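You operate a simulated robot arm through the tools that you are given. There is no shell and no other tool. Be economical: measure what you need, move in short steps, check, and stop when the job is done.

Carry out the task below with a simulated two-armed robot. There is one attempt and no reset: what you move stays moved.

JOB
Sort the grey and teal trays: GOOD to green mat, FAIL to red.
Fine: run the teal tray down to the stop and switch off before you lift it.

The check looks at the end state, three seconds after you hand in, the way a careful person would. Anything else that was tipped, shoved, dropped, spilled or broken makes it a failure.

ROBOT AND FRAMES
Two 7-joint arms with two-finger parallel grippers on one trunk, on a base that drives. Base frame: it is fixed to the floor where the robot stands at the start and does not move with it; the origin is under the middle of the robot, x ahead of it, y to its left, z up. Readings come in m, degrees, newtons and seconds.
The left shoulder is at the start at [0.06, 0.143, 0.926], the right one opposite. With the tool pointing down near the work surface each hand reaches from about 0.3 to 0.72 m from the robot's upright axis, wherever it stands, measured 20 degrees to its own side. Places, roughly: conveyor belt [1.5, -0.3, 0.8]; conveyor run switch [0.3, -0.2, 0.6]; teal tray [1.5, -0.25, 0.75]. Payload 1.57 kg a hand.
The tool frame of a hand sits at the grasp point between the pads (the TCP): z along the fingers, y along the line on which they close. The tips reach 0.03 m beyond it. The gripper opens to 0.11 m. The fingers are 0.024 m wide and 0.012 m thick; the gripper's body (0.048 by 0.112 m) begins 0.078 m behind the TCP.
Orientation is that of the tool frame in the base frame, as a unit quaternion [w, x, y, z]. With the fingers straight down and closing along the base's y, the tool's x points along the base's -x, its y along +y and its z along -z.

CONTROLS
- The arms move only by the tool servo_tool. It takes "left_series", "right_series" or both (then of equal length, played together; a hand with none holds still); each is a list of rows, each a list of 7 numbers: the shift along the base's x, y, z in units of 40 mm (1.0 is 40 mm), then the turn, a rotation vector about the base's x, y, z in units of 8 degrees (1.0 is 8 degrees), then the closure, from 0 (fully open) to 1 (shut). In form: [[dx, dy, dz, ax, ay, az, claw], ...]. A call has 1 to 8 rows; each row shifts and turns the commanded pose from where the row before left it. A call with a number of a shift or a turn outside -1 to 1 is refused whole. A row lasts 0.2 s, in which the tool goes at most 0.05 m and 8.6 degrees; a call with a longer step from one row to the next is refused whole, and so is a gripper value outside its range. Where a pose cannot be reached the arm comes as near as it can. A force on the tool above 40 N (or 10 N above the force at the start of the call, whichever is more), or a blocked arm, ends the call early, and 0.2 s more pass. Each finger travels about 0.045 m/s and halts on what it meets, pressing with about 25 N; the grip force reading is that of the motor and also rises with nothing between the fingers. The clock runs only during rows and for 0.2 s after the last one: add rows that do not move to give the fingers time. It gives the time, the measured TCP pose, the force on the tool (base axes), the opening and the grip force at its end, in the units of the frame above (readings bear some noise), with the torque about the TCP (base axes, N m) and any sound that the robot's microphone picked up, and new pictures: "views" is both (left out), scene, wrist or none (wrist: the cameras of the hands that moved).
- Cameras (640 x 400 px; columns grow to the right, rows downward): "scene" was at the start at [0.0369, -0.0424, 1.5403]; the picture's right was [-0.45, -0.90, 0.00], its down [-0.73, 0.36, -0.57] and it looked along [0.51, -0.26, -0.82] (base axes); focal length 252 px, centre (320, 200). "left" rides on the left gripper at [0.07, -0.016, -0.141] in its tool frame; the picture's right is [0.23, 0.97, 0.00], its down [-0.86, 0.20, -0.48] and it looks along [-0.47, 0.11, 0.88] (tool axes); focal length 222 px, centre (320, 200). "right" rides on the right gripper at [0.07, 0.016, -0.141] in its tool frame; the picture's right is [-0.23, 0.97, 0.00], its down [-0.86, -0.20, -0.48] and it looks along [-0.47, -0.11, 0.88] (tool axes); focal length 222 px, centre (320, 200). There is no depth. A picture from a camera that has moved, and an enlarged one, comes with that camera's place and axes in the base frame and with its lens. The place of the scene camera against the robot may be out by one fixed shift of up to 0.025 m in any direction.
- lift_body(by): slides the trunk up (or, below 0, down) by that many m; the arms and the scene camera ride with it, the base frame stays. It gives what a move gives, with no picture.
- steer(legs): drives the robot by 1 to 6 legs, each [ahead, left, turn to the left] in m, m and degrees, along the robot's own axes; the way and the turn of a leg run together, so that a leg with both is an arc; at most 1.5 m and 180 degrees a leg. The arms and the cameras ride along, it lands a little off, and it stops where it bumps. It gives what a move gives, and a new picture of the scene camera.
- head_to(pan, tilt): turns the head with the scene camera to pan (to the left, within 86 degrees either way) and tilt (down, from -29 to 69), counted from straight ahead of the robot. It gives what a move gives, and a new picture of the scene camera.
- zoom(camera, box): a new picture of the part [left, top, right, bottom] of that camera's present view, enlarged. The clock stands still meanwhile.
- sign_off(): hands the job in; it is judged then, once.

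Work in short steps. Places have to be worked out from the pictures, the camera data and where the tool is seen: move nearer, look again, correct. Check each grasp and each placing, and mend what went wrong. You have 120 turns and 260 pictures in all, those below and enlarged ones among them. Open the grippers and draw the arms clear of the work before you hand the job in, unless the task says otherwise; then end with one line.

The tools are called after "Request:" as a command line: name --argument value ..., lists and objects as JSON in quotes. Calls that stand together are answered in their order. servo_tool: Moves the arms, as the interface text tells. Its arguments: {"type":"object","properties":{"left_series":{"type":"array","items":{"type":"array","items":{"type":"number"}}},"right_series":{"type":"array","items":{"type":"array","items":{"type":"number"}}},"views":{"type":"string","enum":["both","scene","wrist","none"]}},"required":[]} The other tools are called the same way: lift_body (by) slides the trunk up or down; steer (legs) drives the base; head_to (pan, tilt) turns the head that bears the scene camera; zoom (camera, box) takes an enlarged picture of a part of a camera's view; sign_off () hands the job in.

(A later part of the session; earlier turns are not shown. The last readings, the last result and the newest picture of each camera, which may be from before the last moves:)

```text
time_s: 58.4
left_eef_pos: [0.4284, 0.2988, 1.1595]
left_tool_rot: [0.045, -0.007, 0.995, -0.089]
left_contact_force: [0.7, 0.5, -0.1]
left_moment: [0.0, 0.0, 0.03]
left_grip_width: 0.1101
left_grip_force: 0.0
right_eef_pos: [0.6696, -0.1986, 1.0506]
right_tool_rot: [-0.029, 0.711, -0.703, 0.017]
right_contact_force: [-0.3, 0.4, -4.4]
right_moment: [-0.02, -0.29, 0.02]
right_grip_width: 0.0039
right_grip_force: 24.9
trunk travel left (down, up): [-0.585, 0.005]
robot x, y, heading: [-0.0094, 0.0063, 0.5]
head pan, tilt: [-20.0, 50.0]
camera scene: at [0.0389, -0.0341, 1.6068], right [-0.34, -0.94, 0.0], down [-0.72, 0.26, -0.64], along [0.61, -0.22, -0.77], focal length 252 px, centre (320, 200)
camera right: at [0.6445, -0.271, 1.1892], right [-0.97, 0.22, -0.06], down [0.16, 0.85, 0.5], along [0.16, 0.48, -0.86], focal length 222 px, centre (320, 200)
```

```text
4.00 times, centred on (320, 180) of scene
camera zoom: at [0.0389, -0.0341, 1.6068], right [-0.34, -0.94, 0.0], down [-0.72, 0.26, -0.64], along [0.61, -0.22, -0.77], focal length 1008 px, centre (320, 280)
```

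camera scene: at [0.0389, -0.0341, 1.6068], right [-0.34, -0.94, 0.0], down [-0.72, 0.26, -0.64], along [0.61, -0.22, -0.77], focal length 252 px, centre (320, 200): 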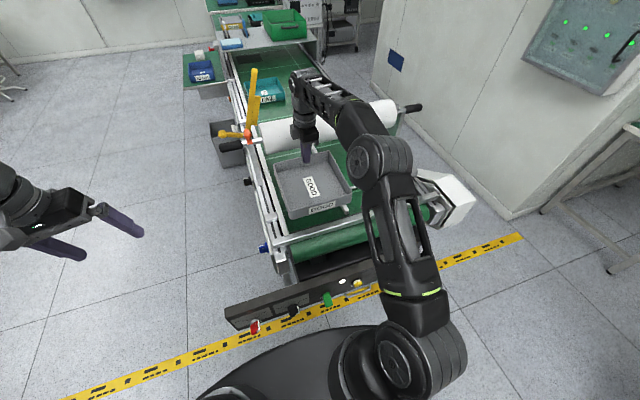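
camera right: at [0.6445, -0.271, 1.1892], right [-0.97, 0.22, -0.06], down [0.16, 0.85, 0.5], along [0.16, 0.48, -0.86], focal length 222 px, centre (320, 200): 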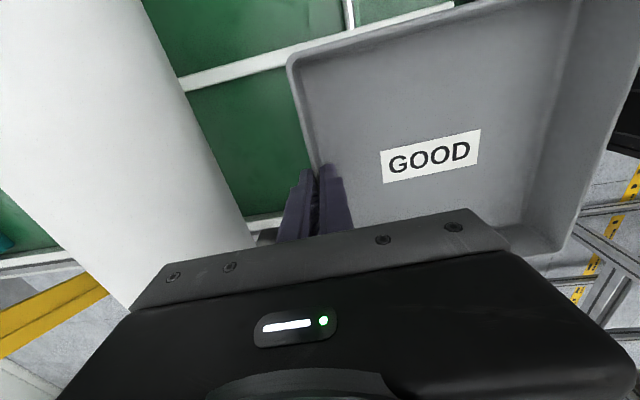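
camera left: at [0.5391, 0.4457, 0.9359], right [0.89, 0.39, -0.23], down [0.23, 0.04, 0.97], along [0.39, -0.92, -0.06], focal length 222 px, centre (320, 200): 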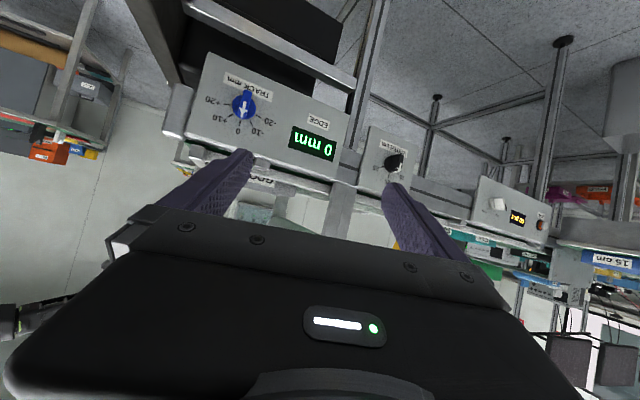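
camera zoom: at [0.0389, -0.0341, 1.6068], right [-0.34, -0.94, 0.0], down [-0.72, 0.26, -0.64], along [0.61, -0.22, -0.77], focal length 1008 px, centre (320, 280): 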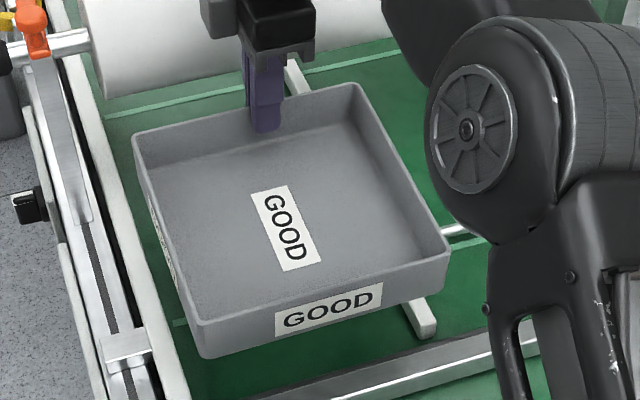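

Held well. I draw it closer, back off and turn right toward the mat table.

Request:
servo_tool --right_series '[[-0.8, 0, 0.3, 0, 0, 0, 1], [-0.8, 0, 0.3, 0, 0, 0, 1], [-0.8, 0, 0.3, 0, 0, 0, 1], [-0.8, 0, 0, 0, 0, 0, 1], [-0.8, 0, 0, 0, 0, 0, 1]]' --views "none"

Request:
steer --legs '[[-0.65, 0, 0], [0, 0, -90]]'

Request:
head_to --pan 0 --tilt 35

```text
time_s: 59.6
left_eef_pos: [0.4287, 0.2996, 1.1598]
left_tool_rot: [0.046, -0.006, 0.995, -0.088]
left_contact_force: [-0.7, 0.4, 0.1]
left_moment: [0.03, -0.02, 0.0]
left_grip_width: 0.1102
left_grip_force: 0.1
right_eef_pos: [0.5093, -0.201, 1.0873]
right_tool_rot: [-0.029, 0.711, -0.702, 0.018]
right_contact_force: [0.1, -0.4, -2.5]
right_moment: [-0.04, -0.32, 0.0]
right_grip_width: 0.0036
right_grip_force: 24.8
trunk travel left (down, up): [-0.585, 0.005]
robot x, y, heading: [-0.0003, 0.0002, 0.1]
head pan, tilt: [-20.0, 50.0]
```

```text
time_s: 67.0
left_eef_pos: [-0.3531, -0.4362, 1.1601]
left_tool_rot: [-0.03, 0.693, 0.714, -0.094]
left_contact_force: [0.5, 1.0, 0.3]
left_moment: [0.0, 0.0, -0.03]
left_grip_width: 0.11
left_grip_force: 0.1
right_eef_pos: [-0.8488, -0.5259, 1.0868]
right_tool_rot: [0.009, -0.013, 0.999, -0.032]
right_contact_force: [1.3, 0.2, -3.3]
right_moment: [-0.32, 0.03, -0.01]
right_grip_width: 0.0037
right_grip_force: 25.2
trunk travel left (down, up): [-0.585, 0.005]
robot x, y, heading: [-0.6558, -0.0048, -88.7]
head pan, tilt: [-20.0, 50.0]
camera scene: at [-0.6781, -0.0585, 1.6068], right [-0.95, 0.32, 0.0], down [0.25, 0.73, -0.64], along [-0.21, -0.61, -0.77], focal length 252 px, centre (320, 200)
```

scene: 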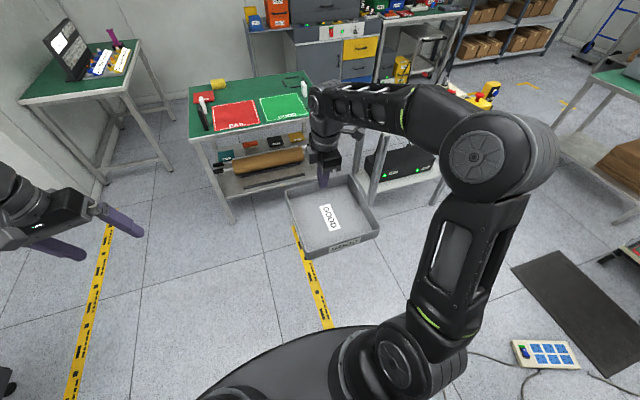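

```text
time_s: 67.9
left_eef_pos: [-0.3518, -0.4361, 1.1597]
left_tool_rot: [-0.03, 0.693, 0.714, -0.095]
left_contact_force: [-1.3, 0.4, 0.2]
left_moment: [0.02, -0.01, 0.03]
left_grip_width: 0.1098
left_grip_force: 0.0
right_eef_pos: [-0.8492, -0.5239, 1.0873]
right_tool_rot: [0.008, -0.013, 0.999, -0.031]
right_contact_force: [0.6, 0.2, -3.3]
right_moment: [-0.35, 0.06, 0.0]
right_grip_width: 0.0037
right_grip_force: 24.9
trunk travel left (down, up): [-0.585, 0.005]
robot x, y, heading: [-0.6531, -0.0064, -88.7]
head pan, tilt: [0.0, 35.0]
camera scene: at [-0.6514, -0.0736, 1.6285], right [-1.0, -0.02, 0.0], down [-0.01, 0.57, -0.82], along [0.02, -0.82, -0.57], focal length 252 px, centre (320, 200)
```

scene: 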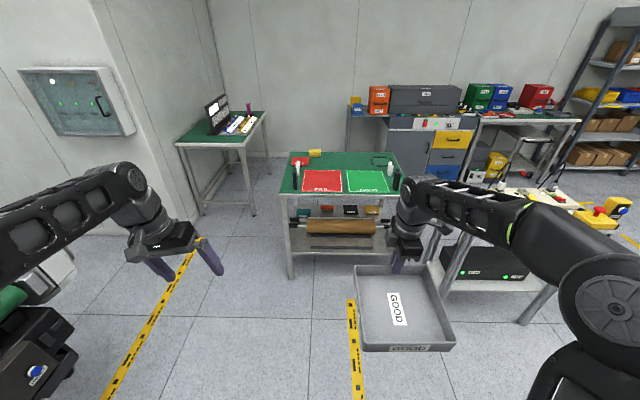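

Table: near edge y≈−1.32, top z≈0.81; green mat centre ≈(−0.92, −1.48), red ≈(−0.635, −1.48). I drive up with a small right shift and check.

Request:
steer --legs '[[0.8, -0.07, -1.3]]'

Request:
head_to --pan -15 --tilt 55

```text
time_s: 72.2
left_eef_pos: [-0.4394, -1.2453, 1.1603]
left_tool_rot: [-0.032, 0.709, 0.699, -0.094]
left_contact_force: [0.7, -0.3, 0.5]
left_moment: [0.05, 0.0, -0.02]
left_grip_width: 0.11
left_grip_force: 0.0
right_eef_pos: [-0.9402, -1.3126, 1.0876]
right_tool_rot: [0.008, 0.008, 0.999, -0.032]
right_contact_force: [0.5, -0.3, -3.0]
right_moment: [-0.31, 0.07, 0.02]
right_grip_width: 0.0038
right_grip_force: 24.6
trunk travel left (down, up): [-0.585, 0.005]
robot x, y, heading: [-0.7163, -0.8009, -91.1]
head pan, tilt: [0.0, 35.0]
camera scene: at [-0.7228, -0.871, 1.6285], right [-1.0, 0.02, 0.0], down [0.01, 0.57, -0.82], along [-0.02, -0.82, -0.57], focal length 252 px, centre (320, 200)
```

scene: 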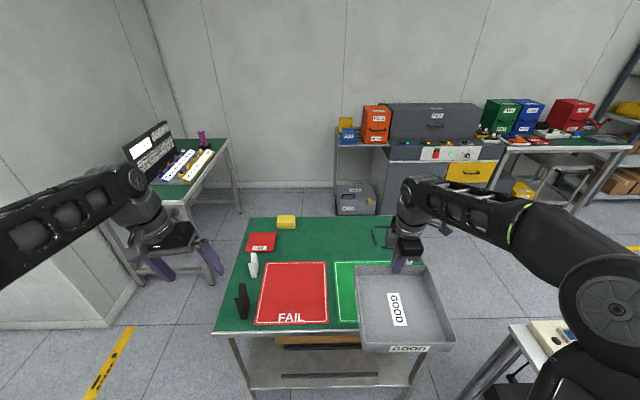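

```text
time_s: 73.0
left_eef_pos: [-0.4395, -1.2435, 1.16]
left_tool_rot: [-0.031, 0.708, 0.699, -0.095]
left_contact_force: [0.5, 0.3, -0.2]
left_moment: [0.02, 0.0, 0.0]
left_grip_width: 0.11
left_grip_force: 0.0
right_eef_pos: [-0.9413, -1.3131, 1.0862]
right_tool_rot: [0.007, 0.007, 0.999, -0.034]
right_contact_force: [-0.8, 0.2, -3.3]
right_moment: [-0.33, 0.07, 0.04]
right_grip_width: 0.0038
right_grip_force: 24.6
trunk travel left (down, up): [-0.585, 0.005]
robot x, y, heading: [-0.7249, -0.7995, -91.4]
head pan, tilt: [-15.0, 55.0]
camera scene: at [-0.741, -0.8517, 1.6004], right [-0.96, 0.28, 0.0], down [0.23, 0.79, -0.57], along [-0.16, -0.55, -0.82], focal length 252 px, centre (320, 200)
```

scene: 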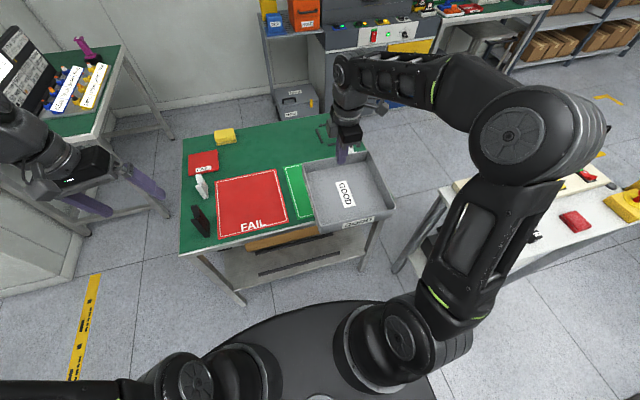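

Green mat: x −0.80…−1.05, y −1.33…−1.59. Tray x is right; I drive 0.1 m closer and straighten, then extend the arm.

Request:
steer --legs '[[0.1, 0, 1.4]]'

Request:
servo_tool --right_series '[[0, -0.7, 0, 0, 0, 0, 1], [0, -0.7, 0, 0, 0, 0, 1], [0, -0.7, -0.5, 0, 0, 0, 1], [0, -0.7, -0.5, 0, 0, 0, 1], [0, -0.4, -0.5, 0, 0, 0, 1]]' --views "both"

```text
time_s: 74.1
left_eef_pos: [-0.4286, -1.3392, 1.1597]
left_tool_rot: [-0.03, 0.699, 0.709, -0.094]
left_contact_force: [-1.1, 0.8, 0.1]
left_moment: [0.05, -0.01, -0.03]
left_grip_width: 0.1101
left_grip_force: 0.1
right_eef_pos: [-0.9287, -1.4211, 1.0849]
right_tool_rot: [0.008, -0.003, 0.999, -0.032]
right_contact_force: [0.1, -0.3, -3.7]
right_moment: [-0.33, 0.06, -0.01]
right_grip_width: 0.0037
right_grip_force: 24.6
trunk travel left (down, up): [-0.585, 0.005]
robot x, y, heading: [-0.7243, -0.9028, -89.6]
head pan, tilt: [-15.0, 55.0]
camera scene: at [-0.7407, -0.9546, 1.6003], right [-0.97, 0.25, 0.0], down [0.21, 0.79, -0.57], along [-0.15, -0.55, -0.82], focal length 252 px, centre (320, 200)
```

scene: 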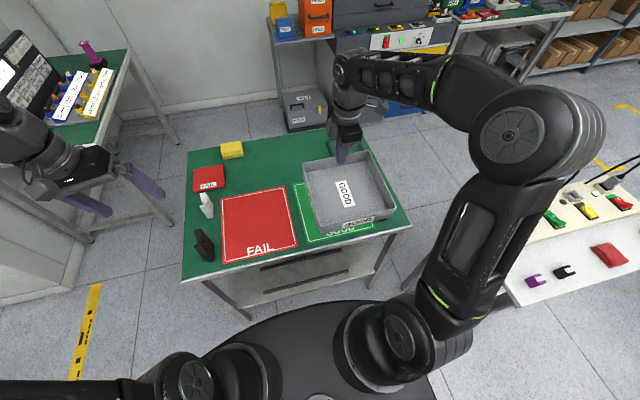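

```text
time_s: 75.3
left_eef_pos: [-0.4299, -1.3389, 1.1591]
left_tool_rot: [-0.031, 0.699, 0.708, -0.094]
left_contact_force: [0.2, -0.6, -0.2]
left_moment: [0.01, -0.02, 0.0]
left_grip_width: 0.1099
left_grip_force: 0.1
right_eef_pos: [-0.9282, -1.5477, 1.0264]
right_tool_rot: [0.008, -0.004, 0.999, -0.032]
right_contact_force: [0.2, 0.4, -3.4]
right_moment: [-0.33, 0.04, -0.02]
right_grip_width: 0.0037
right_grip_force: 25.0
trunk travel left (down, up): [-0.585, 0.005]
robot x, y, heading: [-0.7228, -0.9053, -89.6]
head pan, tilt: [-15.0, 55.0]
camera scene: at [-0.7408, -0.9536, 1.6003], right [-0.97, 0.25, 0.0], down [0.21, 0.79, -0.57], along [-0.15, -0.55, -0.82], focal length 252 px, centre (320, 200)
camera right: at [-1.0013, -1.5229, 1.1657], right [0.22, 0.97, -0.06], down [0.85, -0.16, 0.5], along [0.48, -0.16, -0.86], focal length 222 px, centre (320, 200)
```

scene: 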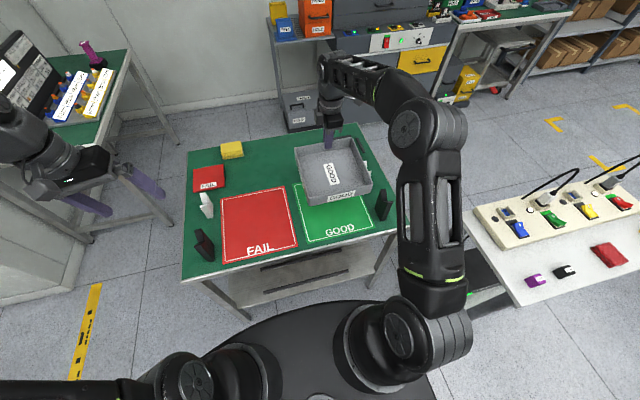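
right: 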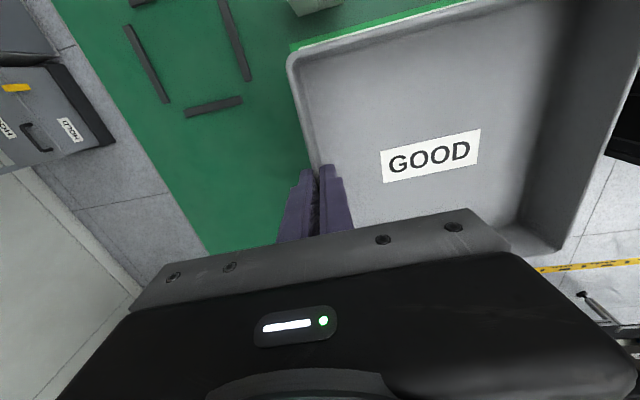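

Tray is over the mat. Lower 0.12 m, shifting 8 mm in −x.

Request:
servo_tool --right_series '[[-0.2, 0, -0.8, 0, 0, 0, 1], [0, 0, -0.8, 0, 0, 0, 1], [0, 0, -0.8, 0, 0, 0, 1], [0, 0, -0.5, 0, 0, 0, 1], [0, 0, 0, 0, 0, 0, 1]]' --views "both"

Request:
zoom --camera "scene" --box '[250, 120, 410, 220]'

```text
time_s: 76.5
left_eef_pos: [-0.429, -1.3372, 1.1583]
left_tool_rot: [-0.03, 0.699, 0.708, -0.094]
left_contact_force: [-0.5, 0.2, 0.3]
left_moment: [0.01, -0.03, 0.01]
left_grip_width: 0.1101
left_grip_force: 0.1
right_eef_pos: [-0.9365, -1.5477, 0.91]
right_tool_rot: [0.008, -0.004, 0.999, -0.032]
right_contact_force: [0.8, 0.6, -3.7]
right_moment: [-0.31, 0.03, 0.02]
right_grip_width: 0.0038
right_grip_force: 24.8
trunk travel left (down, up): [-0.585, 0.005]
robot x, y, heading: [-0.7238, -0.901, -89.5]
head pan, tilt: [-15.0, 55.0]
camera scene: at [-0.7408, -0.9529, 1.6003], right [-0.97, 0.25, 0.0], down [0.21, 0.79, -0.57], along [-0.15, -0.55, -0.82], focal length 252 px, centre (320, 200)
camera right: at [-1.0097, -1.522, 1.049], right [0.22, 0.97, -0.06], down [0.85, -0.16, 0.5], along [0.48, -0.16, -0.86], focal length 222 px, centre (320, 200)
```

scene: 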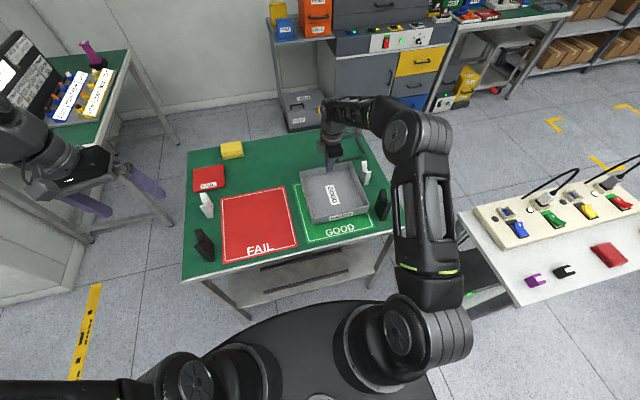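
right: 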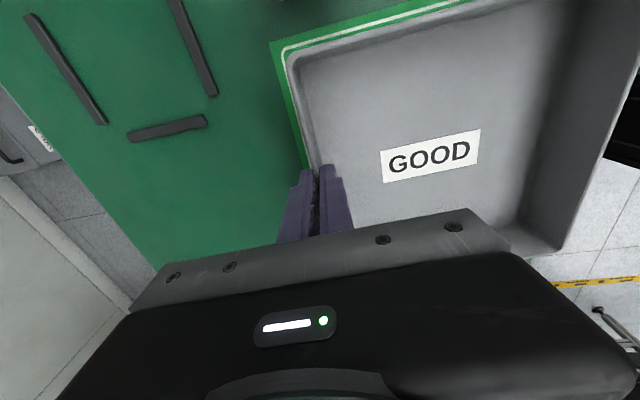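

```text
4.00 times, centred on (330, 170) of scene
camera zoom: at [-0.7408, -0.9529, 1.6003], right [-0.97, 0.25, 0.0], down [0.21, 0.79, -0.57], along [-0.15, -0.55, -0.82], focal length 1008 px, centre (280, 320)
```

zoom: 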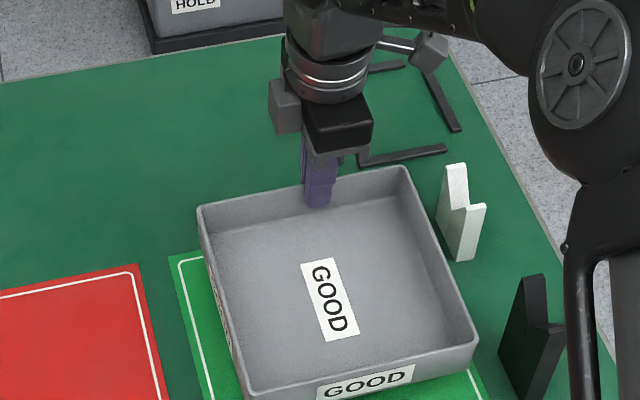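

Continue lowering gently until contact.

Request:
servo_tool --right_series '[[0.1, 0, -0.3, 0, 0, 0, 1], [0.1, 0, -0.3, 0, 0, 0, 1], [0, 0, 0, 0, 0, 0, 1]]' --views "both"

Request:
zoom --camera "scene" --box '[250, 145, 410, 245]'

```text
time_s: 77.3
left_eef_pos: [-0.4284, -1.3378, 1.1594]
left_tool_rot: [-0.031, 0.699, 0.708, -0.094]
left_contact_force: [-0.2, 0.3, 0.2]
left_moment: [0.0, 0.01, 0.0]
left_grip_width: 0.1097
left_grip_force: 0.0
right_eef_pos: [-0.9276, -1.546, 0.8865]
right_tool_rot: [0.008, -0.004, 0.999, -0.032]
right_contact_force: [0.2, -0.5, -2.9]
right_moment: [-0.3, 0.02, -0.04]
right_grip_width: 0.0037
right_grip_force: 24.6
trunk travel left (down, up): [-0.585, 0.005]
robot x, y, heading: [-0.7258, -0.9032, -89.5]
head pan, tilt: [-15.0, 55.0]
camera scene: at [-0.7408, -0.9529, 1.6003], right [-0.97, 0.25, 0.0], down [0.21, 0.79, -0.57], along [-0.15, -0.55, -0.82], focal length 252 px, centre (320, 200)
camera right: at [-1.001, -1.5214, 1.0256], right [0.22, 0.97, -0.06], down [0.85, -0.16, 0.5], along [0.48, -0.16, -0.86], focal length 222 px, centre (320, 200)
```

scene: 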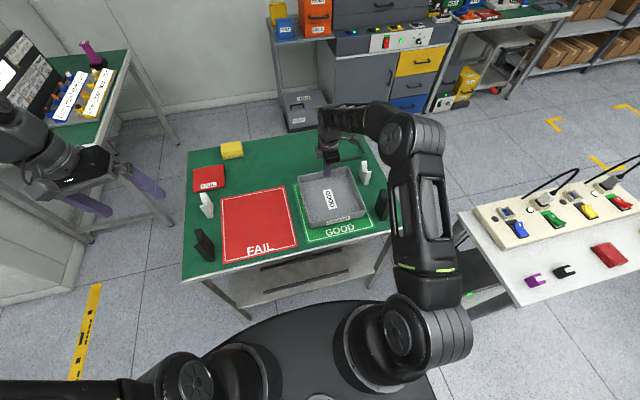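
right: 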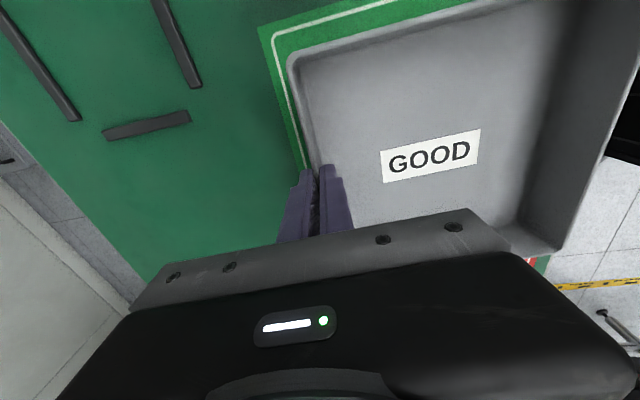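

```text
4.00 times, centred on (330, 195) of scene
camera zoom: at [-0.7408, -0.9529, 1.6003], right [-0.97, 0.25, 0.0], down [0.21, 0.79, -0.57], along [-0.15, -0.55, -0.82], focal length 1008 px, centre (280, 220)
```

zoom: 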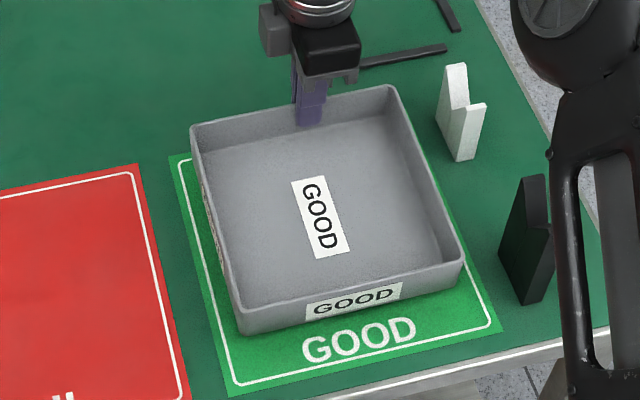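

I shift 14 mm toward the robot and keep lowering.

Request:
servo_tool --right_series '[[0, 0.35, -0.15, 0, 0, 0, 1], [0, 0, -0.2, 0, 0, 0, 1], [0, 0, 0, 0, 0, 0, 1]]' --views "scene"

Request:
zoom --camera "scene" --box '[250, 145, 410, 245]'

```text
time_s: 78.1
left_eef_pos: [-0.4289, -1.3377, 1.1605]
left_tool_rot: [-0.03, 0.7, 0.708, -0.094]
left_contact_force: [-0.3, 0.0, -0.6]
left_moment: [0.0, 0.01, 0.02]
left_grip_width: 0.1102
left_grip_force: 0.0
right_eef_pos: [-0.9279, -1.5328, 0.872]
right_tool_rot: [0.009, -0.004, 0.999, -0.033]
right_contact_force: [0.2, -0.1, -2.3]
right_moment: [-0.31, 0.03, -0.01]
right_grip_width: 0.0037
right_grip_force: 24.6
trunk travel left (down, up): [-0.585, 0.005]
robot x, y, heading: [-0.725, -0.9017, -89.9]
head pan, tilt: [-15.0, 55.0]
camera scene: at [-0.7408, -0.9526, 1.6003], right [-0.97, 0.25, 0.0], down [0.21, 0.79, -0.57], along [-0.15, -0.55, -0.82], focal length 252 px, centre (320, 200)
```

scene: 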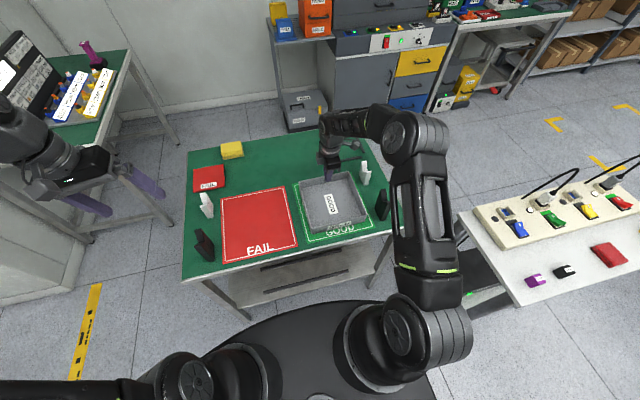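

```text
4.00 times, centred on (330, 195) of scene
camera zoom: at [-0.7408, -0.9526, 1.6003], right [-0.97, 0.25, 0.0], down [0.21, 0.79, -0.57], along [-0.15, -0.55, -0.82], focal length 1008 px, centre (280, 220)
```

zoom: 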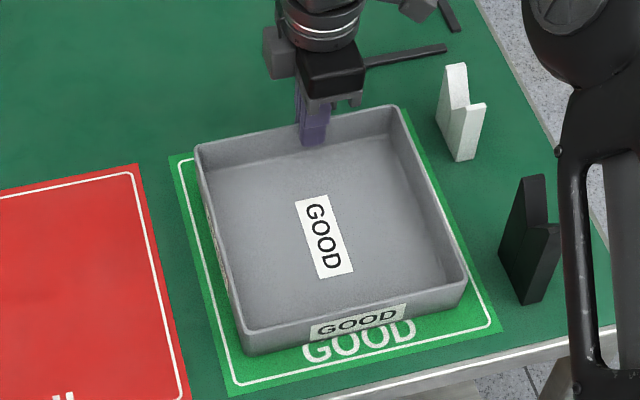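

Position good; lower until contact.

Request:
servo_tool --right_series '[[0, 0, -0.25, 0, 0, 0, 1], [0, 0, -0.2, 0, 0, 0, 1], [0, 0, 0, 0, 0, 0, 1]]' --views "none"

Request:
servo_tool --right_series '[[0, 0, -0.15, 0, 0, 0, 1], [0, 0, 0, 0, 0, 0, 1]]' --views "both"

Request:
zoom --camera "scene" --box '[250, 145, 410, 245]'

```text
time_s: 78.9
left_eef_pos: [-0.4294, -1.3373, 1.1602]
left_tool_rot: [-0.03, 0.7, 0.708, -0.095]
left_contact_force: [-0.3, -0.5, -0.3]
left_moment: [-0.03, 0.02, 0.0]
left_grip_width: 0.1101
left_grip_force: 0.1
right_eef_pos: [-0.9275, -1.5335, 0.8565]
right_tool_rot: [0.009, -0.003, 0.999, -0.034]
right_contact_force: [-1.9, -4.3, 12.4]
right_moment: [0.47, -0.34, -0.04]
right_grip_width: 0.0051
right_grip_force: 25.2
trunk travel left (down, up): [-0.585, 0.005]
robot x, y, heading: [-0.7247, -0.9033, -89.7]
head pan, tilt: [-15.0, 55.0]
```

```text
time_s: 79.5
left_eef_pos: [-0.4279, -1.3376, 1.1608]
left_tool_rot: [-0.031, 0.699, 0.708, -0.095]
left_contact_force: [-0.5, 0.0, -0.5]
left_moment: [-0.05, 0.02, 0.03]
left_grip_width: 0.1102
left_grip_force: 0.0
right_eef_pos: [-0.9278, -1.5323, 0.8493]
right_tool_rot: [0.008, -0.004, 0.999, -0.035]
right_contact_force: [-1.5, -8.7, 20.7]
right_moment: [0.58, -0.08, -0.02]
right_grip_width: 0.0055
right_grip_force: 25.2
trunk travel left (down, up): [-0.585, 0.005]
robot x, y, heading: [-0.7263, -0.9011, -89.8]
head pan, tilt: [-15.0, 55.0]
camera scene: at [-0.7401, -0.9516, 1.6004], right [-0.97, 0.25, 0.0], down [0.21, 0.79, -0.57], along [-0.15, -0.56, -0.82], focal length 252 px, centre (320, 200)
camera right: at [-1.0001, -1.5076, 0.9893], right [0.22, 0.97, -0.06], down [0.85, -0.16, 0.5], along [0.48, -0.17, -0.86], focal length 222 px, centre (320, 200)
```

scene: 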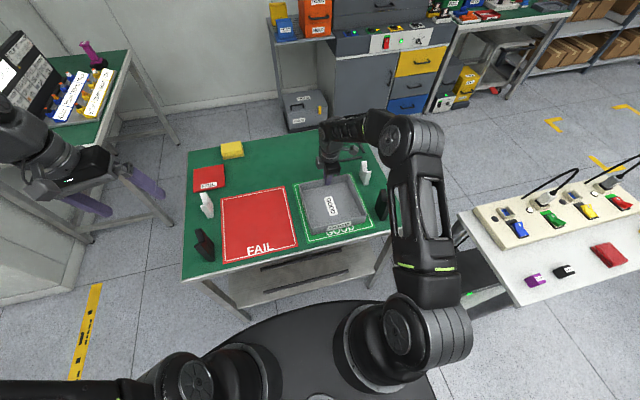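
right: 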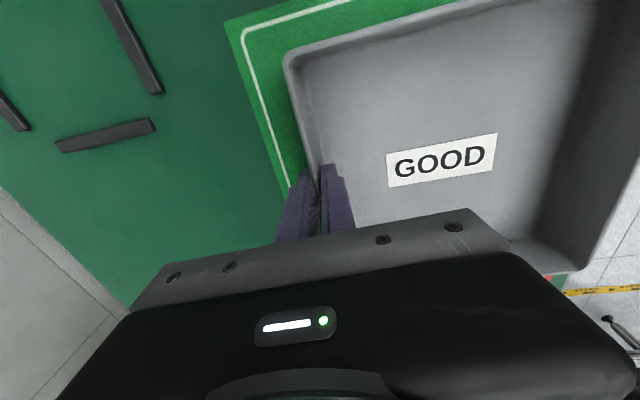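

```text
4.00 times, centred on (330, 195) of scene
camera zoom: at [-0.7401, -0.9516, 1.6004], right [-0.97, 0.25, 0.0], down [0.21, 0.79, -0.57], along [-0.15, -0.56, -0.82], focal length 1008 px, centre (280, 220)
```

zoom: 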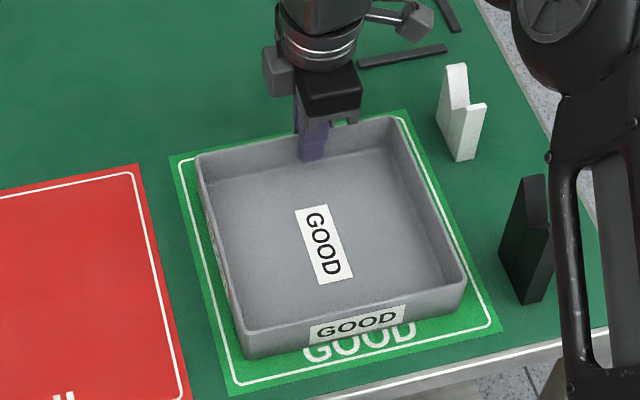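

Firmly down on the mat with margins all round. Relax slightly, open and rise.

Request:
servo_tool --right_series '[[0, 0, 0.15, 0, 0, 0, 1], [0, 0, 0, 0, 0, 0, 0.7], [0, 0, 0, 0, 0, 0, 0.5], [0, 0, 0, 0, 0, 0, 0.5], [0, 0, 0, 0, 0, 0, 0.5], [0, 0, 0.5, 0, 0, 0, 0.5], [0, 0, 1, 0, 0, 0, 0.5], [0, 0, 1, 0, 0, 0, 0.5]]' --views "both"

Request:
zoom --camera "scene" --box '[250, 145, 410, 245]'

```text
time_s: 81.3
left_eef_pos: [-0.4294, -1.3376, 1.1602]
left_tool_rot: [-0.031, 0.699, 0.708, -0.095]
left_contact_force: [-0.7, 0.2, 0.3]
left_moment: [0.02, -0.01, -0.04]
left_grip_width: 0.1099
left_grip_force: 0.0
right_eef_pos: [-0.9253, -1.5325, 0.9534]
right_tool_rot: [0.009, -0.004, 0.999, -0.032]
right_contact_force: [0.6, 0.4, 0.7]
right_moment: [0.01, 0.01, -0.02]
right_grip_width: 0.0548
right_grip_force: 0.1
trunk travel left (down, up): [-0.585, 0.005]
robot x, y, heading: [-0.7197, -0.9017, -89.9]
head pan, tilt: [-15.0, 55.0]
camera scene: at [-0.7404, -0.9522, 1.6003], right [-0.97, 0.25, 0.0], down [0.21, 0.79, -0.57], along [-0.15, -0.56, -0.82], focal length 252 px, centre (320, 200)
camera right: at [-0.9991, -1.5074, 1.0921], right [0.22, 0.97, -0.06], down [0.85, -0.16, 0.5], along [0.48, -0.16, -0.86], focal length 222 px, centre (320, 200)
```

scene: 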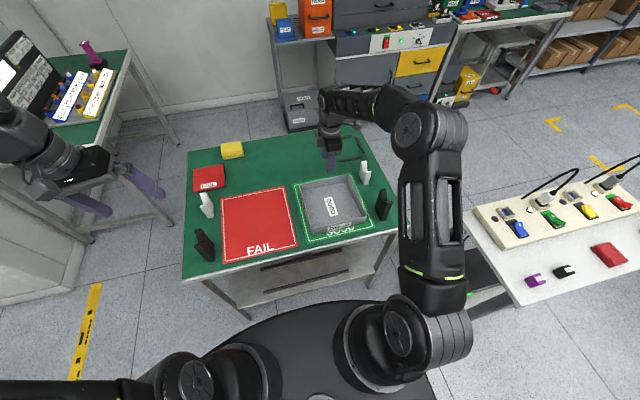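
right: 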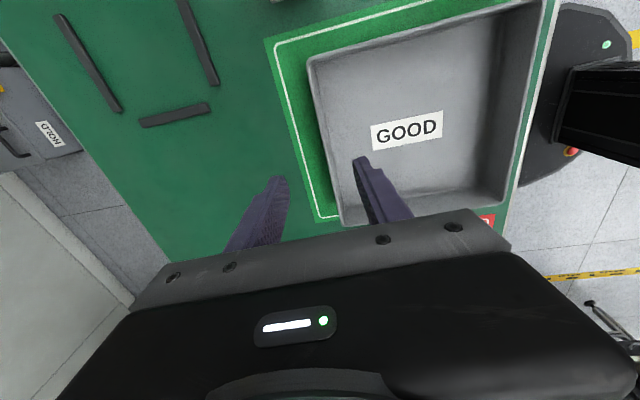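

```text
4.00 times, centred on (330, 195) of scene
camera zoom: at [-0.7404, -0.9522, 1.6003], right [-0.97, 0.25, 0.0], down [0.21, 0.79, -0.57], along [-0.15, -0.56, -0.82], focal length 1008 px, centre (280, 220)
```

zoom: 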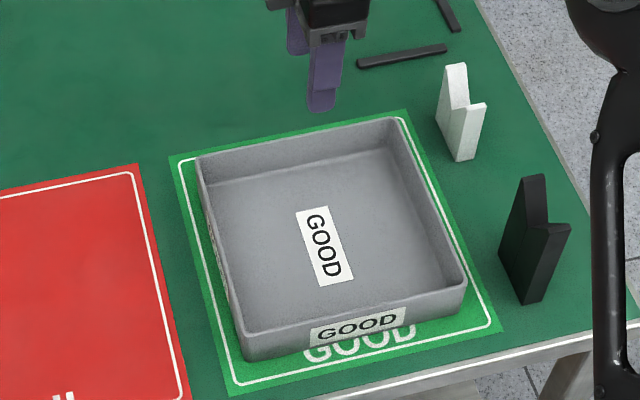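

Grey is done. Raise, retract the right arm, and drive back to the conveyor, stopping short at x≈−0.3 to work the panel.

Request:
servo_tool --right_series '[[0, 0.2, 1, 0, 0, 0, 0.5], [0, 0.5, 1, 0, 0, 0, 0.5], [0, 1, 0.5, 0, 0, 0, 0.5], [0, 1, 0, 0, 0, 0, 0.5], [0, 1, 0, 0, 0, 0, 0.5], [0, 1, 0, 0, 0, 0, 0.5]]' --views "none"

Request:
steer --legs '[[-0.9, 0.07, 0], [0, 0, 90]]'

Request:
head_to --pan -10 --tilt 35

```text
time_s: 82.7
left_eef_pos: [-0.4288, -1.337, 1.1597]
left_tool_rot: [-0.03, 0.699, 0.708, -0.094]
left_contact_force: [-0.5, 0.1, 0.6]
left_moment: [0.01, -0.02, -0.03]
left_grip_width: 0.1102
left_grip_force: 0.0
right_eef_pos: [-0.9279, -1.3436, 1.0538]
right_tool_rot: [0.008, -0.004, 0.999, -0.033]
right_contact_force: [-0.8, -0.7, -0.1]
right_moment: [-0.02, 0.0, 0.03]
right_grip_width: 0.055
right_grip_force: 0.0
trunk travel left (down, up): [-0.585, 0.005]
robot x, y, heading: [-0.7246, -0.9005, -89.6]
head pan, tilt: [-15.0, 55.0]
```

```text
time_s: 91.4
left_eef_pos: [-0.2303, 0.3113, 1.1603]
left_tool_rot: [0.046, -0.008, 0.995, -0.089]
left_contact_force: [-0.5, -0.5, 0.1]
left_moment: [0.01, 0.04, -0.02]
left_grip_width: 0.1102
left_grip_force: 0.1
right_eef_pos: [-0.2212, -0.1867, 1.054]
right_tool_rot: [-0.028, 0.71, -0.703, 0.016]
right_contact_force: [0.0, 0.5, 0.5]
right_moment: [-0.02, 0.03, -0.03]
right_grip_width: 0.0549
right_grip_force: 0.0
trunk travel left (down, up): [-0.585, 0.005]
robot x, y, heading: [-0.6635, 0.0136, 0.4]
head pan, tilt: [-15.0, 55.0]
camera scene: at [-0.6227, -0.0131, 1.6003], right [-0.25, -0.97, 0.0], down [-0.79, 0.21, -0.57], along [0.56, -0.14, -0.82], focal length 252 px, centre (320, 200)
```

scene: 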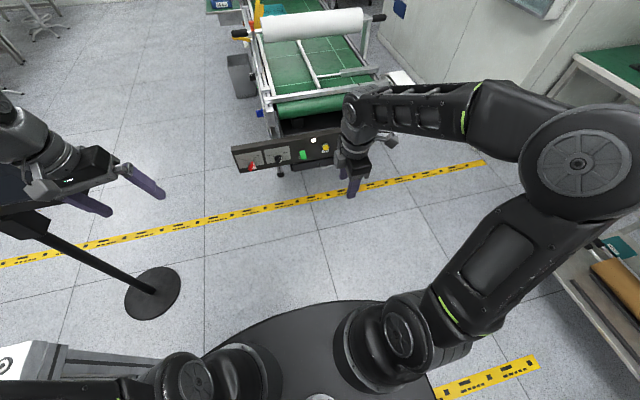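

```text
time_s: 92.2
left_eef_pos: [-0.2302, 0.311, 1.1607]
left_tool_rot: [0.045, -0.008, 0.995, -0.089]
left_contact_force: [-0.7, 0.0, 0.9]
left_moment: [0.0, -0.03, -0.02]
left_grip_width: 0.11
left_grip_force: 0.1
right_eef_pos: [-0.2222, -0.1863, 1.0537]
right_tool_rot: [-0.029, 0.71, -0.704, 0.017]
right_contact_force: [-0.3, 0.5, 0.5]
right_moment: [-0.01, 0.02, -0.02]
right_grip_width: 0.0551
right_grip_force: 0.1
trunk travel left (down, up): [-0.585, 0.005]
robot x, y, heading: [-0.6652, 0.0174, 0.2]
head pan, tilt: [-10.0, 35.0]
camera scene: at [-0.6056, -0.0097, 1.6285], right [-0.17, -0.99, 0.0], down [-0.57, 0.1, -0.82], along [0.81, -0.14, -0.57], focal length 252 px, centre (320, 200)
```

scene: 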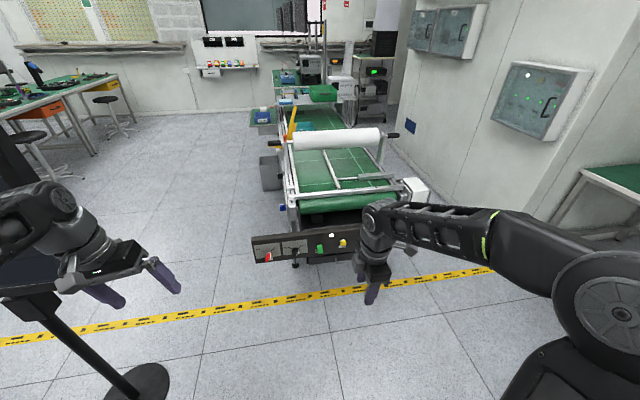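

I rotate the right hand back, lower the trunk and come nearer to inspect the RUN control with the wrist camera.

Request:
servo_tool --right_series '[[0, -0.3, 0, 0, 0, -1, 0.5], [0, -0.3, 0, 0, 0, -1, 0.5], [0, -0.3, 0, 0, 0, -1, 0.5], [0, 0, 0, 0, 0, -1, 0.5], [0, 0, 0, 0, 0, -1, 0.7], [0, 0, 0, 0, 0, -1, 0.8], [0, 0, 0, 0, 0, -1, 1], [0, 0, 0, 0, 0, -1, 1]]' --views "none"

Request:
lift_body --by -0.3

Request:
steer --legs '[[0.3, 0.0, 0]]'

Request:
servo_tool --right_series '[[0, 0, 0, 0, 0, -1, 1], [0, 0, 0, 0, 0, -1, 1], [0, 0, 0, 0, 0, -1, 1], [0, 0, 0, 0, -1, -0.25, 1], [0, 0, 0, 0, -1, 0, 1], [0, 0, 0, 0, -1, 0, 1]]' --views "both"

```text
time_s: 94.0
left_eef_pos: [-0.23, 0.312, 1.159]
left_tool_rot: [0.046, -0.008, 0.995, -0.088]
left_contact_force: [0.0, -0.7, 0.6]
left_moment: [0.0, 0.01, 0.02]
left_grip_width: 0.11
left_grip_force: 0.0
right_eef_pos: [-0.2217, -0.2224, 1.0547]
right_tool_rot: [0.015, -0.23, 0.973, -0.031]
right_contact_force: [1.2, -0.2, -0.3]
right_moment: [0.02, -0.05, -0.01]
right_grip_width: 0.0
right_grip_force: 16.2
trunk travel left (down, up): [-0.585, 0.005]
robot x, y, heading: [-0.6662, 0.0163, 0.2]
head pan, tilt: [-10.0, 35.0]
```

```text
time_s: 97.0
left_eef_pos: [-0.2305, 0.3106, 0.8599]
left_tool_rot: [0.045, -0.007, 0.995, -0.088]
left_contact_force: [0.1, 0.5, -0.1]
left_moment: [0.0, 0.02, 0.03]
left_grip_width: 0.11
left_grip_force: 0.0
right_eef_pos: [-0.2215, -0.2238, 0.7532]
right_tool_rot: [0.015, -0.23, 0.973, -0.029]
right_contact_force: [0.1, -0.5, 0.0]
right_moment: [0.01, 0.01, 0.02]
right_grip_width: 0.0
right_grip_force: 21.8
trunk travel left (down, up): [-0.285, 0.305]
robot x, y, heading: [-0.6654, 0.0133, 0.2]
head pan, tilt: [-10.0, 35.0]
```

```text
time_s: 99.0
left_eef_pos: [0.0684, 0.3123, 0.8593]
left_tool_rot: [0.045, -0.007, 0.995, -0.088]
left_contact_force: [-0.6, 0.2, 0.4]
left_moment: [0.02, -0.02, 0.01]
left_grip_width: 0.11
left_grip_force: 0.1
right_eef_pos: [0.0769, -0.2216, 0.7521]
right_tool_rot: [0.015, -0.228, 0.973, -0.031]
right_contact_force: [0.3, 0.5, -0.4]
right_moment: [0.0, 0.0, -0.03]
right_grip_width: 0.0
right_grip_force: 21.6
trunk travel left (down, up): [-0.285, 0.305]
robot x, y, heading: [-0.3641, 0.0173, 0.4]
head pan, tilt: [-10.0, 35.0]
camera scene: at [-0.3083, -0.008, 1.3285], right [-0.17, -0.99, 0.0], down [-0.57, 0.1, -0.82], along [0.81, -0.14, -0.57], focal length 252 px, centre (320, 200)
```

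scene: 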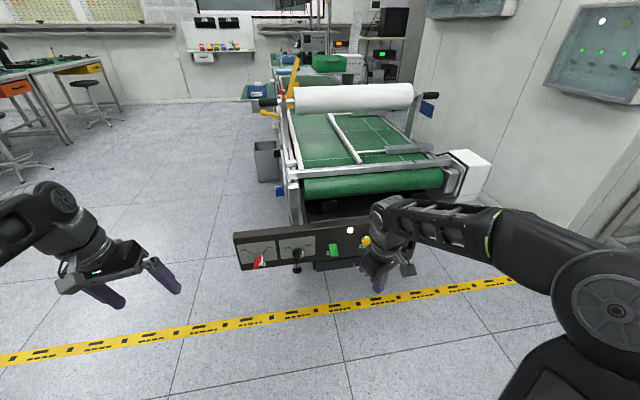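

```text
time_s: 100.4
left_eef_pos: [0.0673, 0.3138, 0.8598]
left_tool_rot: [0.045, -0.006, 0.995, -0.088]
left_contact_force: [0.5, 0.5, 0.9]
left_moment: [-0.01, 0.0, -0.03]
left_grip_width: 0.1103
left_grip_force: 0.1
right_eef_pos: [0.0753, -0.2222, 0.7521]
right_tool_rot: [0.217, 0.003, 0.976, -0.033]
right_contact_force: [0.7, 0.2, 0.6]
right_moment: [0.03, 0.03, 0.01]
right_grip_width: 0.0
right_grip_force: 21.2
trunk travel left (down, up): [-0.285, 0.305]
robot x, y, heading: [-0.3671, 0.0158, 0.4]
head pan, tilt: [-10.0, 35.0]
camera scene: at [-0.3086, -0.0081, 1.3286], right [-0.17, -0.99, 0.0], down [-0.57, 0.1, -0.82], along [0.81, -0.14, -0.57], focal length 252 px, centre (320, 200)
camera right: at [-0.0481, -0.1968, 0.8511], right [0.23, 0.97, 0.03], down [0.57, -0.16, 0.81], along [0.79, -0.16, -0.59], focal length 222 px, centre (320, 200)
```

scene: 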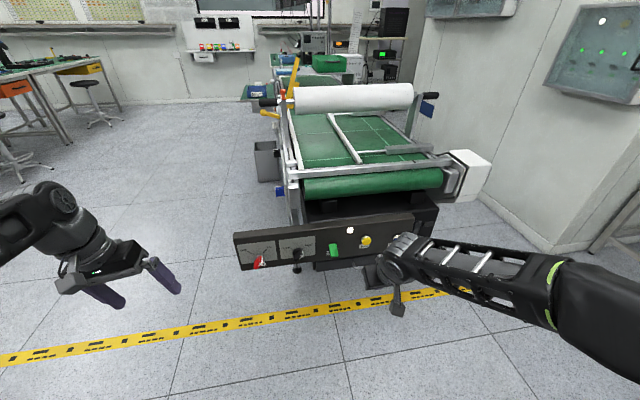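
right: 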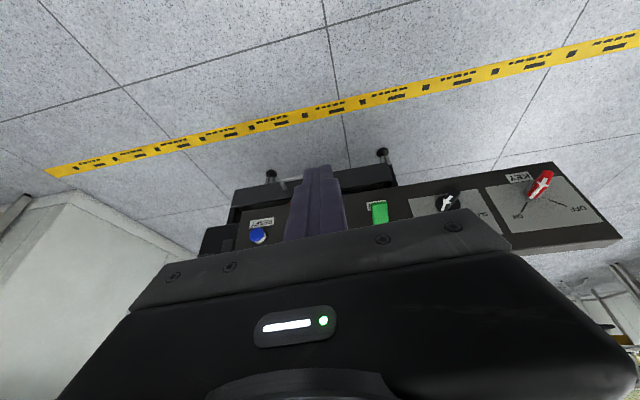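

Request:
zoom --camera "scene" --box '[310, 220, 390, 270]'

Request:
zoom --camera "right" --box '[340, 160, 620, 260]'

```text
8.00 times, centred on (350, 245) of scene
camera zoom: at [-0.3086, -0.0081, 1.3286], right [-0.17, -0.99, 0.0], down [-0.57, 0.1, -0.82], along [0.81, -0.14, -0.57], focal length 2016 px, centre (80, -160)
```

zoom: 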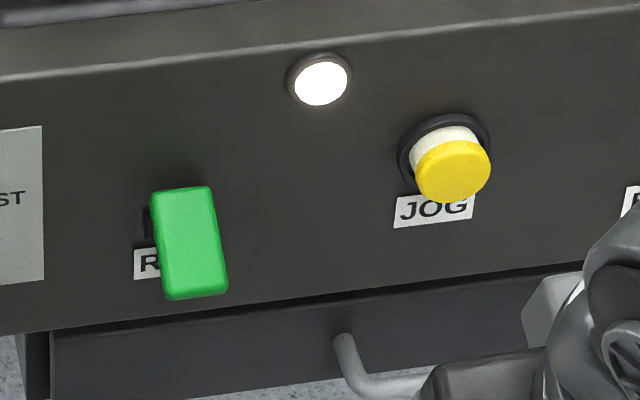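

```text
2.29 times, centred on (480, 210) of right
camera zoom: at [-0.0481, -0.1968, 0.8511], right [0.23, 0.97, 0.03], down [0.57, -0.16, 0.81], along [0.79, -0.16, -0.59], focal length 508 px, centre (-46, 177)
```

zoom: 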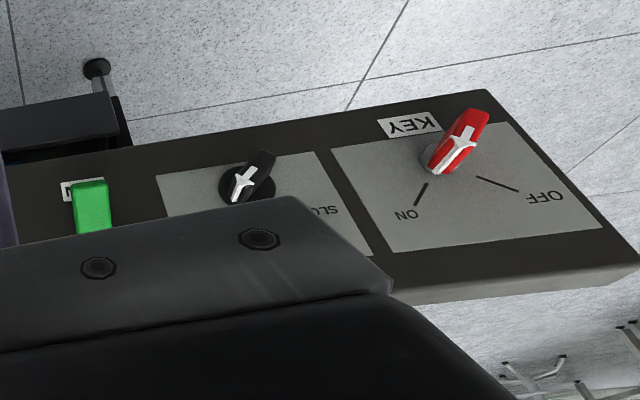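

Key is ON. The RUN control is a green paddle; I look at it more level to see how it sits.

Request:
servo_tool --right_series '[[0, -0.8, -0.5, 0, -1, 0, 1], [0, -0.8, -0.5, 0, -1, 0, 1], [0, -0.8, -0.5, 0, -1, 0, 1], [0, -0.5, -0.8, 0, 0, 0, 1], [0, 0, -0.8, 0, 0, 0, 1]]' --views "both"

Request:
zoom --camera "right" --box '[300, 120, 500, 245]'

```text
time_s: 101.6
left_eef_pos: [0.0686, 0.3125, 0.86]
left_tool_rot: [0.045, -0.006, 0.995, -0.088]
left_contact_force: [0.2, 0.0, 0.9]
left_moment: [0.01, -0.01, 0.0]
left_grip_width: 0.1101
left_grip_force: 0.0
right_eef_pos: [0.0966, -0.3295, 0.6627]
right_tool_rot: [0.404, 0.006, 0.914, -0.043]
right_contact_force: [-1.4, 1.2, -8.0]
right_moment: [-0.13, -0.7, -0.03]
right_grip_width: 0.0
right_grip_force: 21.2
right hand out of reach, approached as far as the arm can: row 2, 3
trunk travel left (down, up): [-0.285, 0.305]
robot x, y, heading: [-0.3675, 0.019, 0.6]
head pan, tilt: [-10.0, 35.0]
camera scene: at [-0.3077, -0.0086, 1.3285], right [-0.17, -0.99, 0.0], down [-0.57, 0.1, -0.82], along [0.81, -0.14, -0.57], focal length 252 px, centre (320, 200)
camera right: at [-0.0539, -0.3046, 0.7056], right [0.2, 0.98, 0.1], down [0.21, -0.14, 0.97], along [0.96, -0.17, -0.24], focal length 222 px, centre (320, 200)
```

scene: 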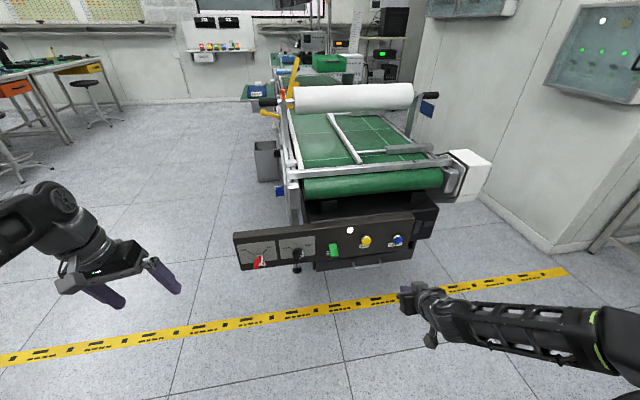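
right: 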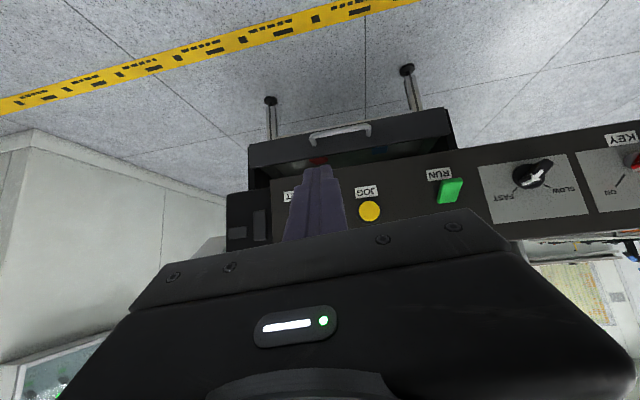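

```text
3.20 times, centred on (400, 182) of right
camera zoom: at [-0.0539, -0.3046, 0.7056], right [0.2, 0.98, 0.1], down [0.21, -0.14, 0.97], along [0.96, -0.17, -0.24], focal length 711 px, centre (64, 256)
```

zoom: 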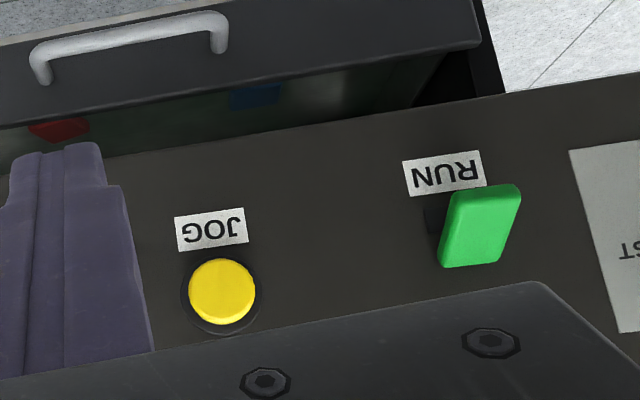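

RUN is a paddle with its lower end standing out; I'll push that lower end in/up with closed fingertips. First align in y and approach.

Request:
servo_tool --right_series '[[0, 1, 0, 0, 0, 0, 1], [0, 1, 0, 0, 0, 0, 1], [0, 1, 0, 0, 0, 0, 1], [0.3, 1, 0, 0, 0, 0, 1], [0.7, 0.2, -0.3, 0, 0, 0, 1], [0.7, 0, -0.3, 0, 0, 0, 1]]' --views "both"

Request:
zoom --camera "scene" --box '[270, 210, 400, 290]'

```text
time_s: 103.0
left_eef_pos: [0.0681, 0.3125, 0.8597]
left_tool_rot: [0.045, -0.006, 0.995, -0.088]
left_contact_force: [-0.1, -0.4, 0.4]
left_moment: [0.0, 0.05, 0.01]
left_grip_width: 0.1101
left_grip_force: 0.0
right_eef_pos: [0.1899, -0.177, 0.6261]
right_tool_rot: [0.391, 0.014, 0.919, -0.044]
right_contact_force: [0.0, -0.4, -0.5]
right_moment: [0.0, -0.04, -0.03]
right_grip_width: 0.0002
right_grip_force: 21.6
right hand out of reach, approached as far as the arm can: row 1, 2, 3
trunk travel left (down, up): [-0.285, 0.305]
robot x, y, heading: [-0.3708, 0.0153, 0.1]
head pan, tilt: [-10.0, 35.0]
camera scene: at [-0.3085, -0.0081, 1.3286], right [-0.17, -0.99, 0.0], down [-0.57, 0.1, -0.82], along [0.81, -0.14, -0.57], focal length 252 px, centre (320, 200)
camera right: at [0.04, -0.1481, 0.673], right [0.22, 0.97, 0.1], down [0.24, -0.15, 0.96], along [0.95, -0.18, -0.26], focal length 222 px, centre (320, 200)
```

scene: 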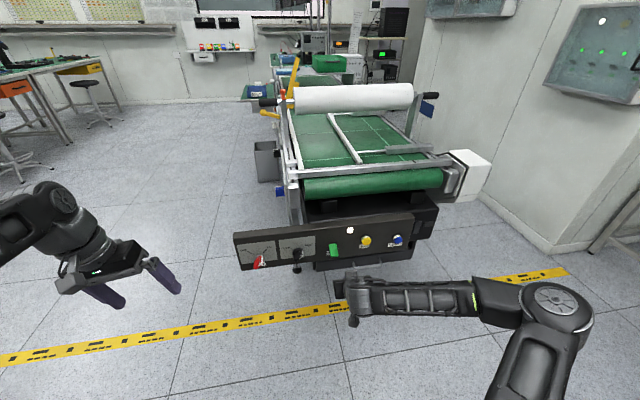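
right: 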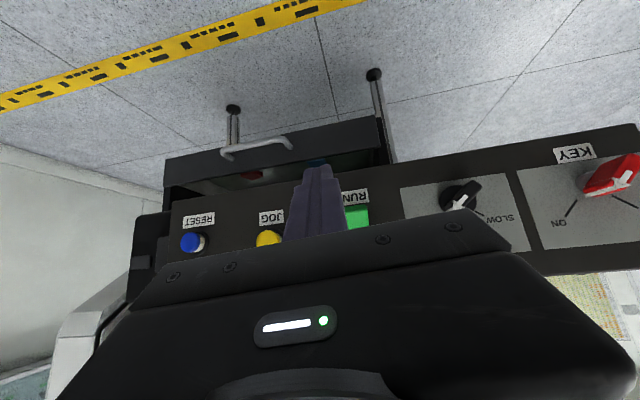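

```text
4.92 times, centred on (335, 250) of scene
camera zoom: at [-0.3085, -0.0081, 1.3286], right [-0.17, -0.99, 0.0], down [-0.57, 0.1, -0.82], along [0.81, -0.14, -0.57], focal length 1241 px, centre (246, -46)
```

zoom: 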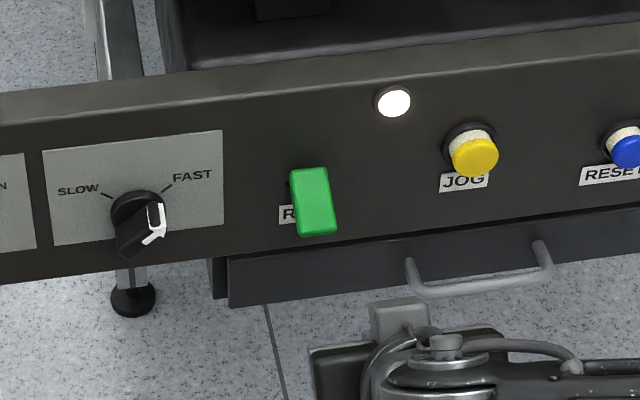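

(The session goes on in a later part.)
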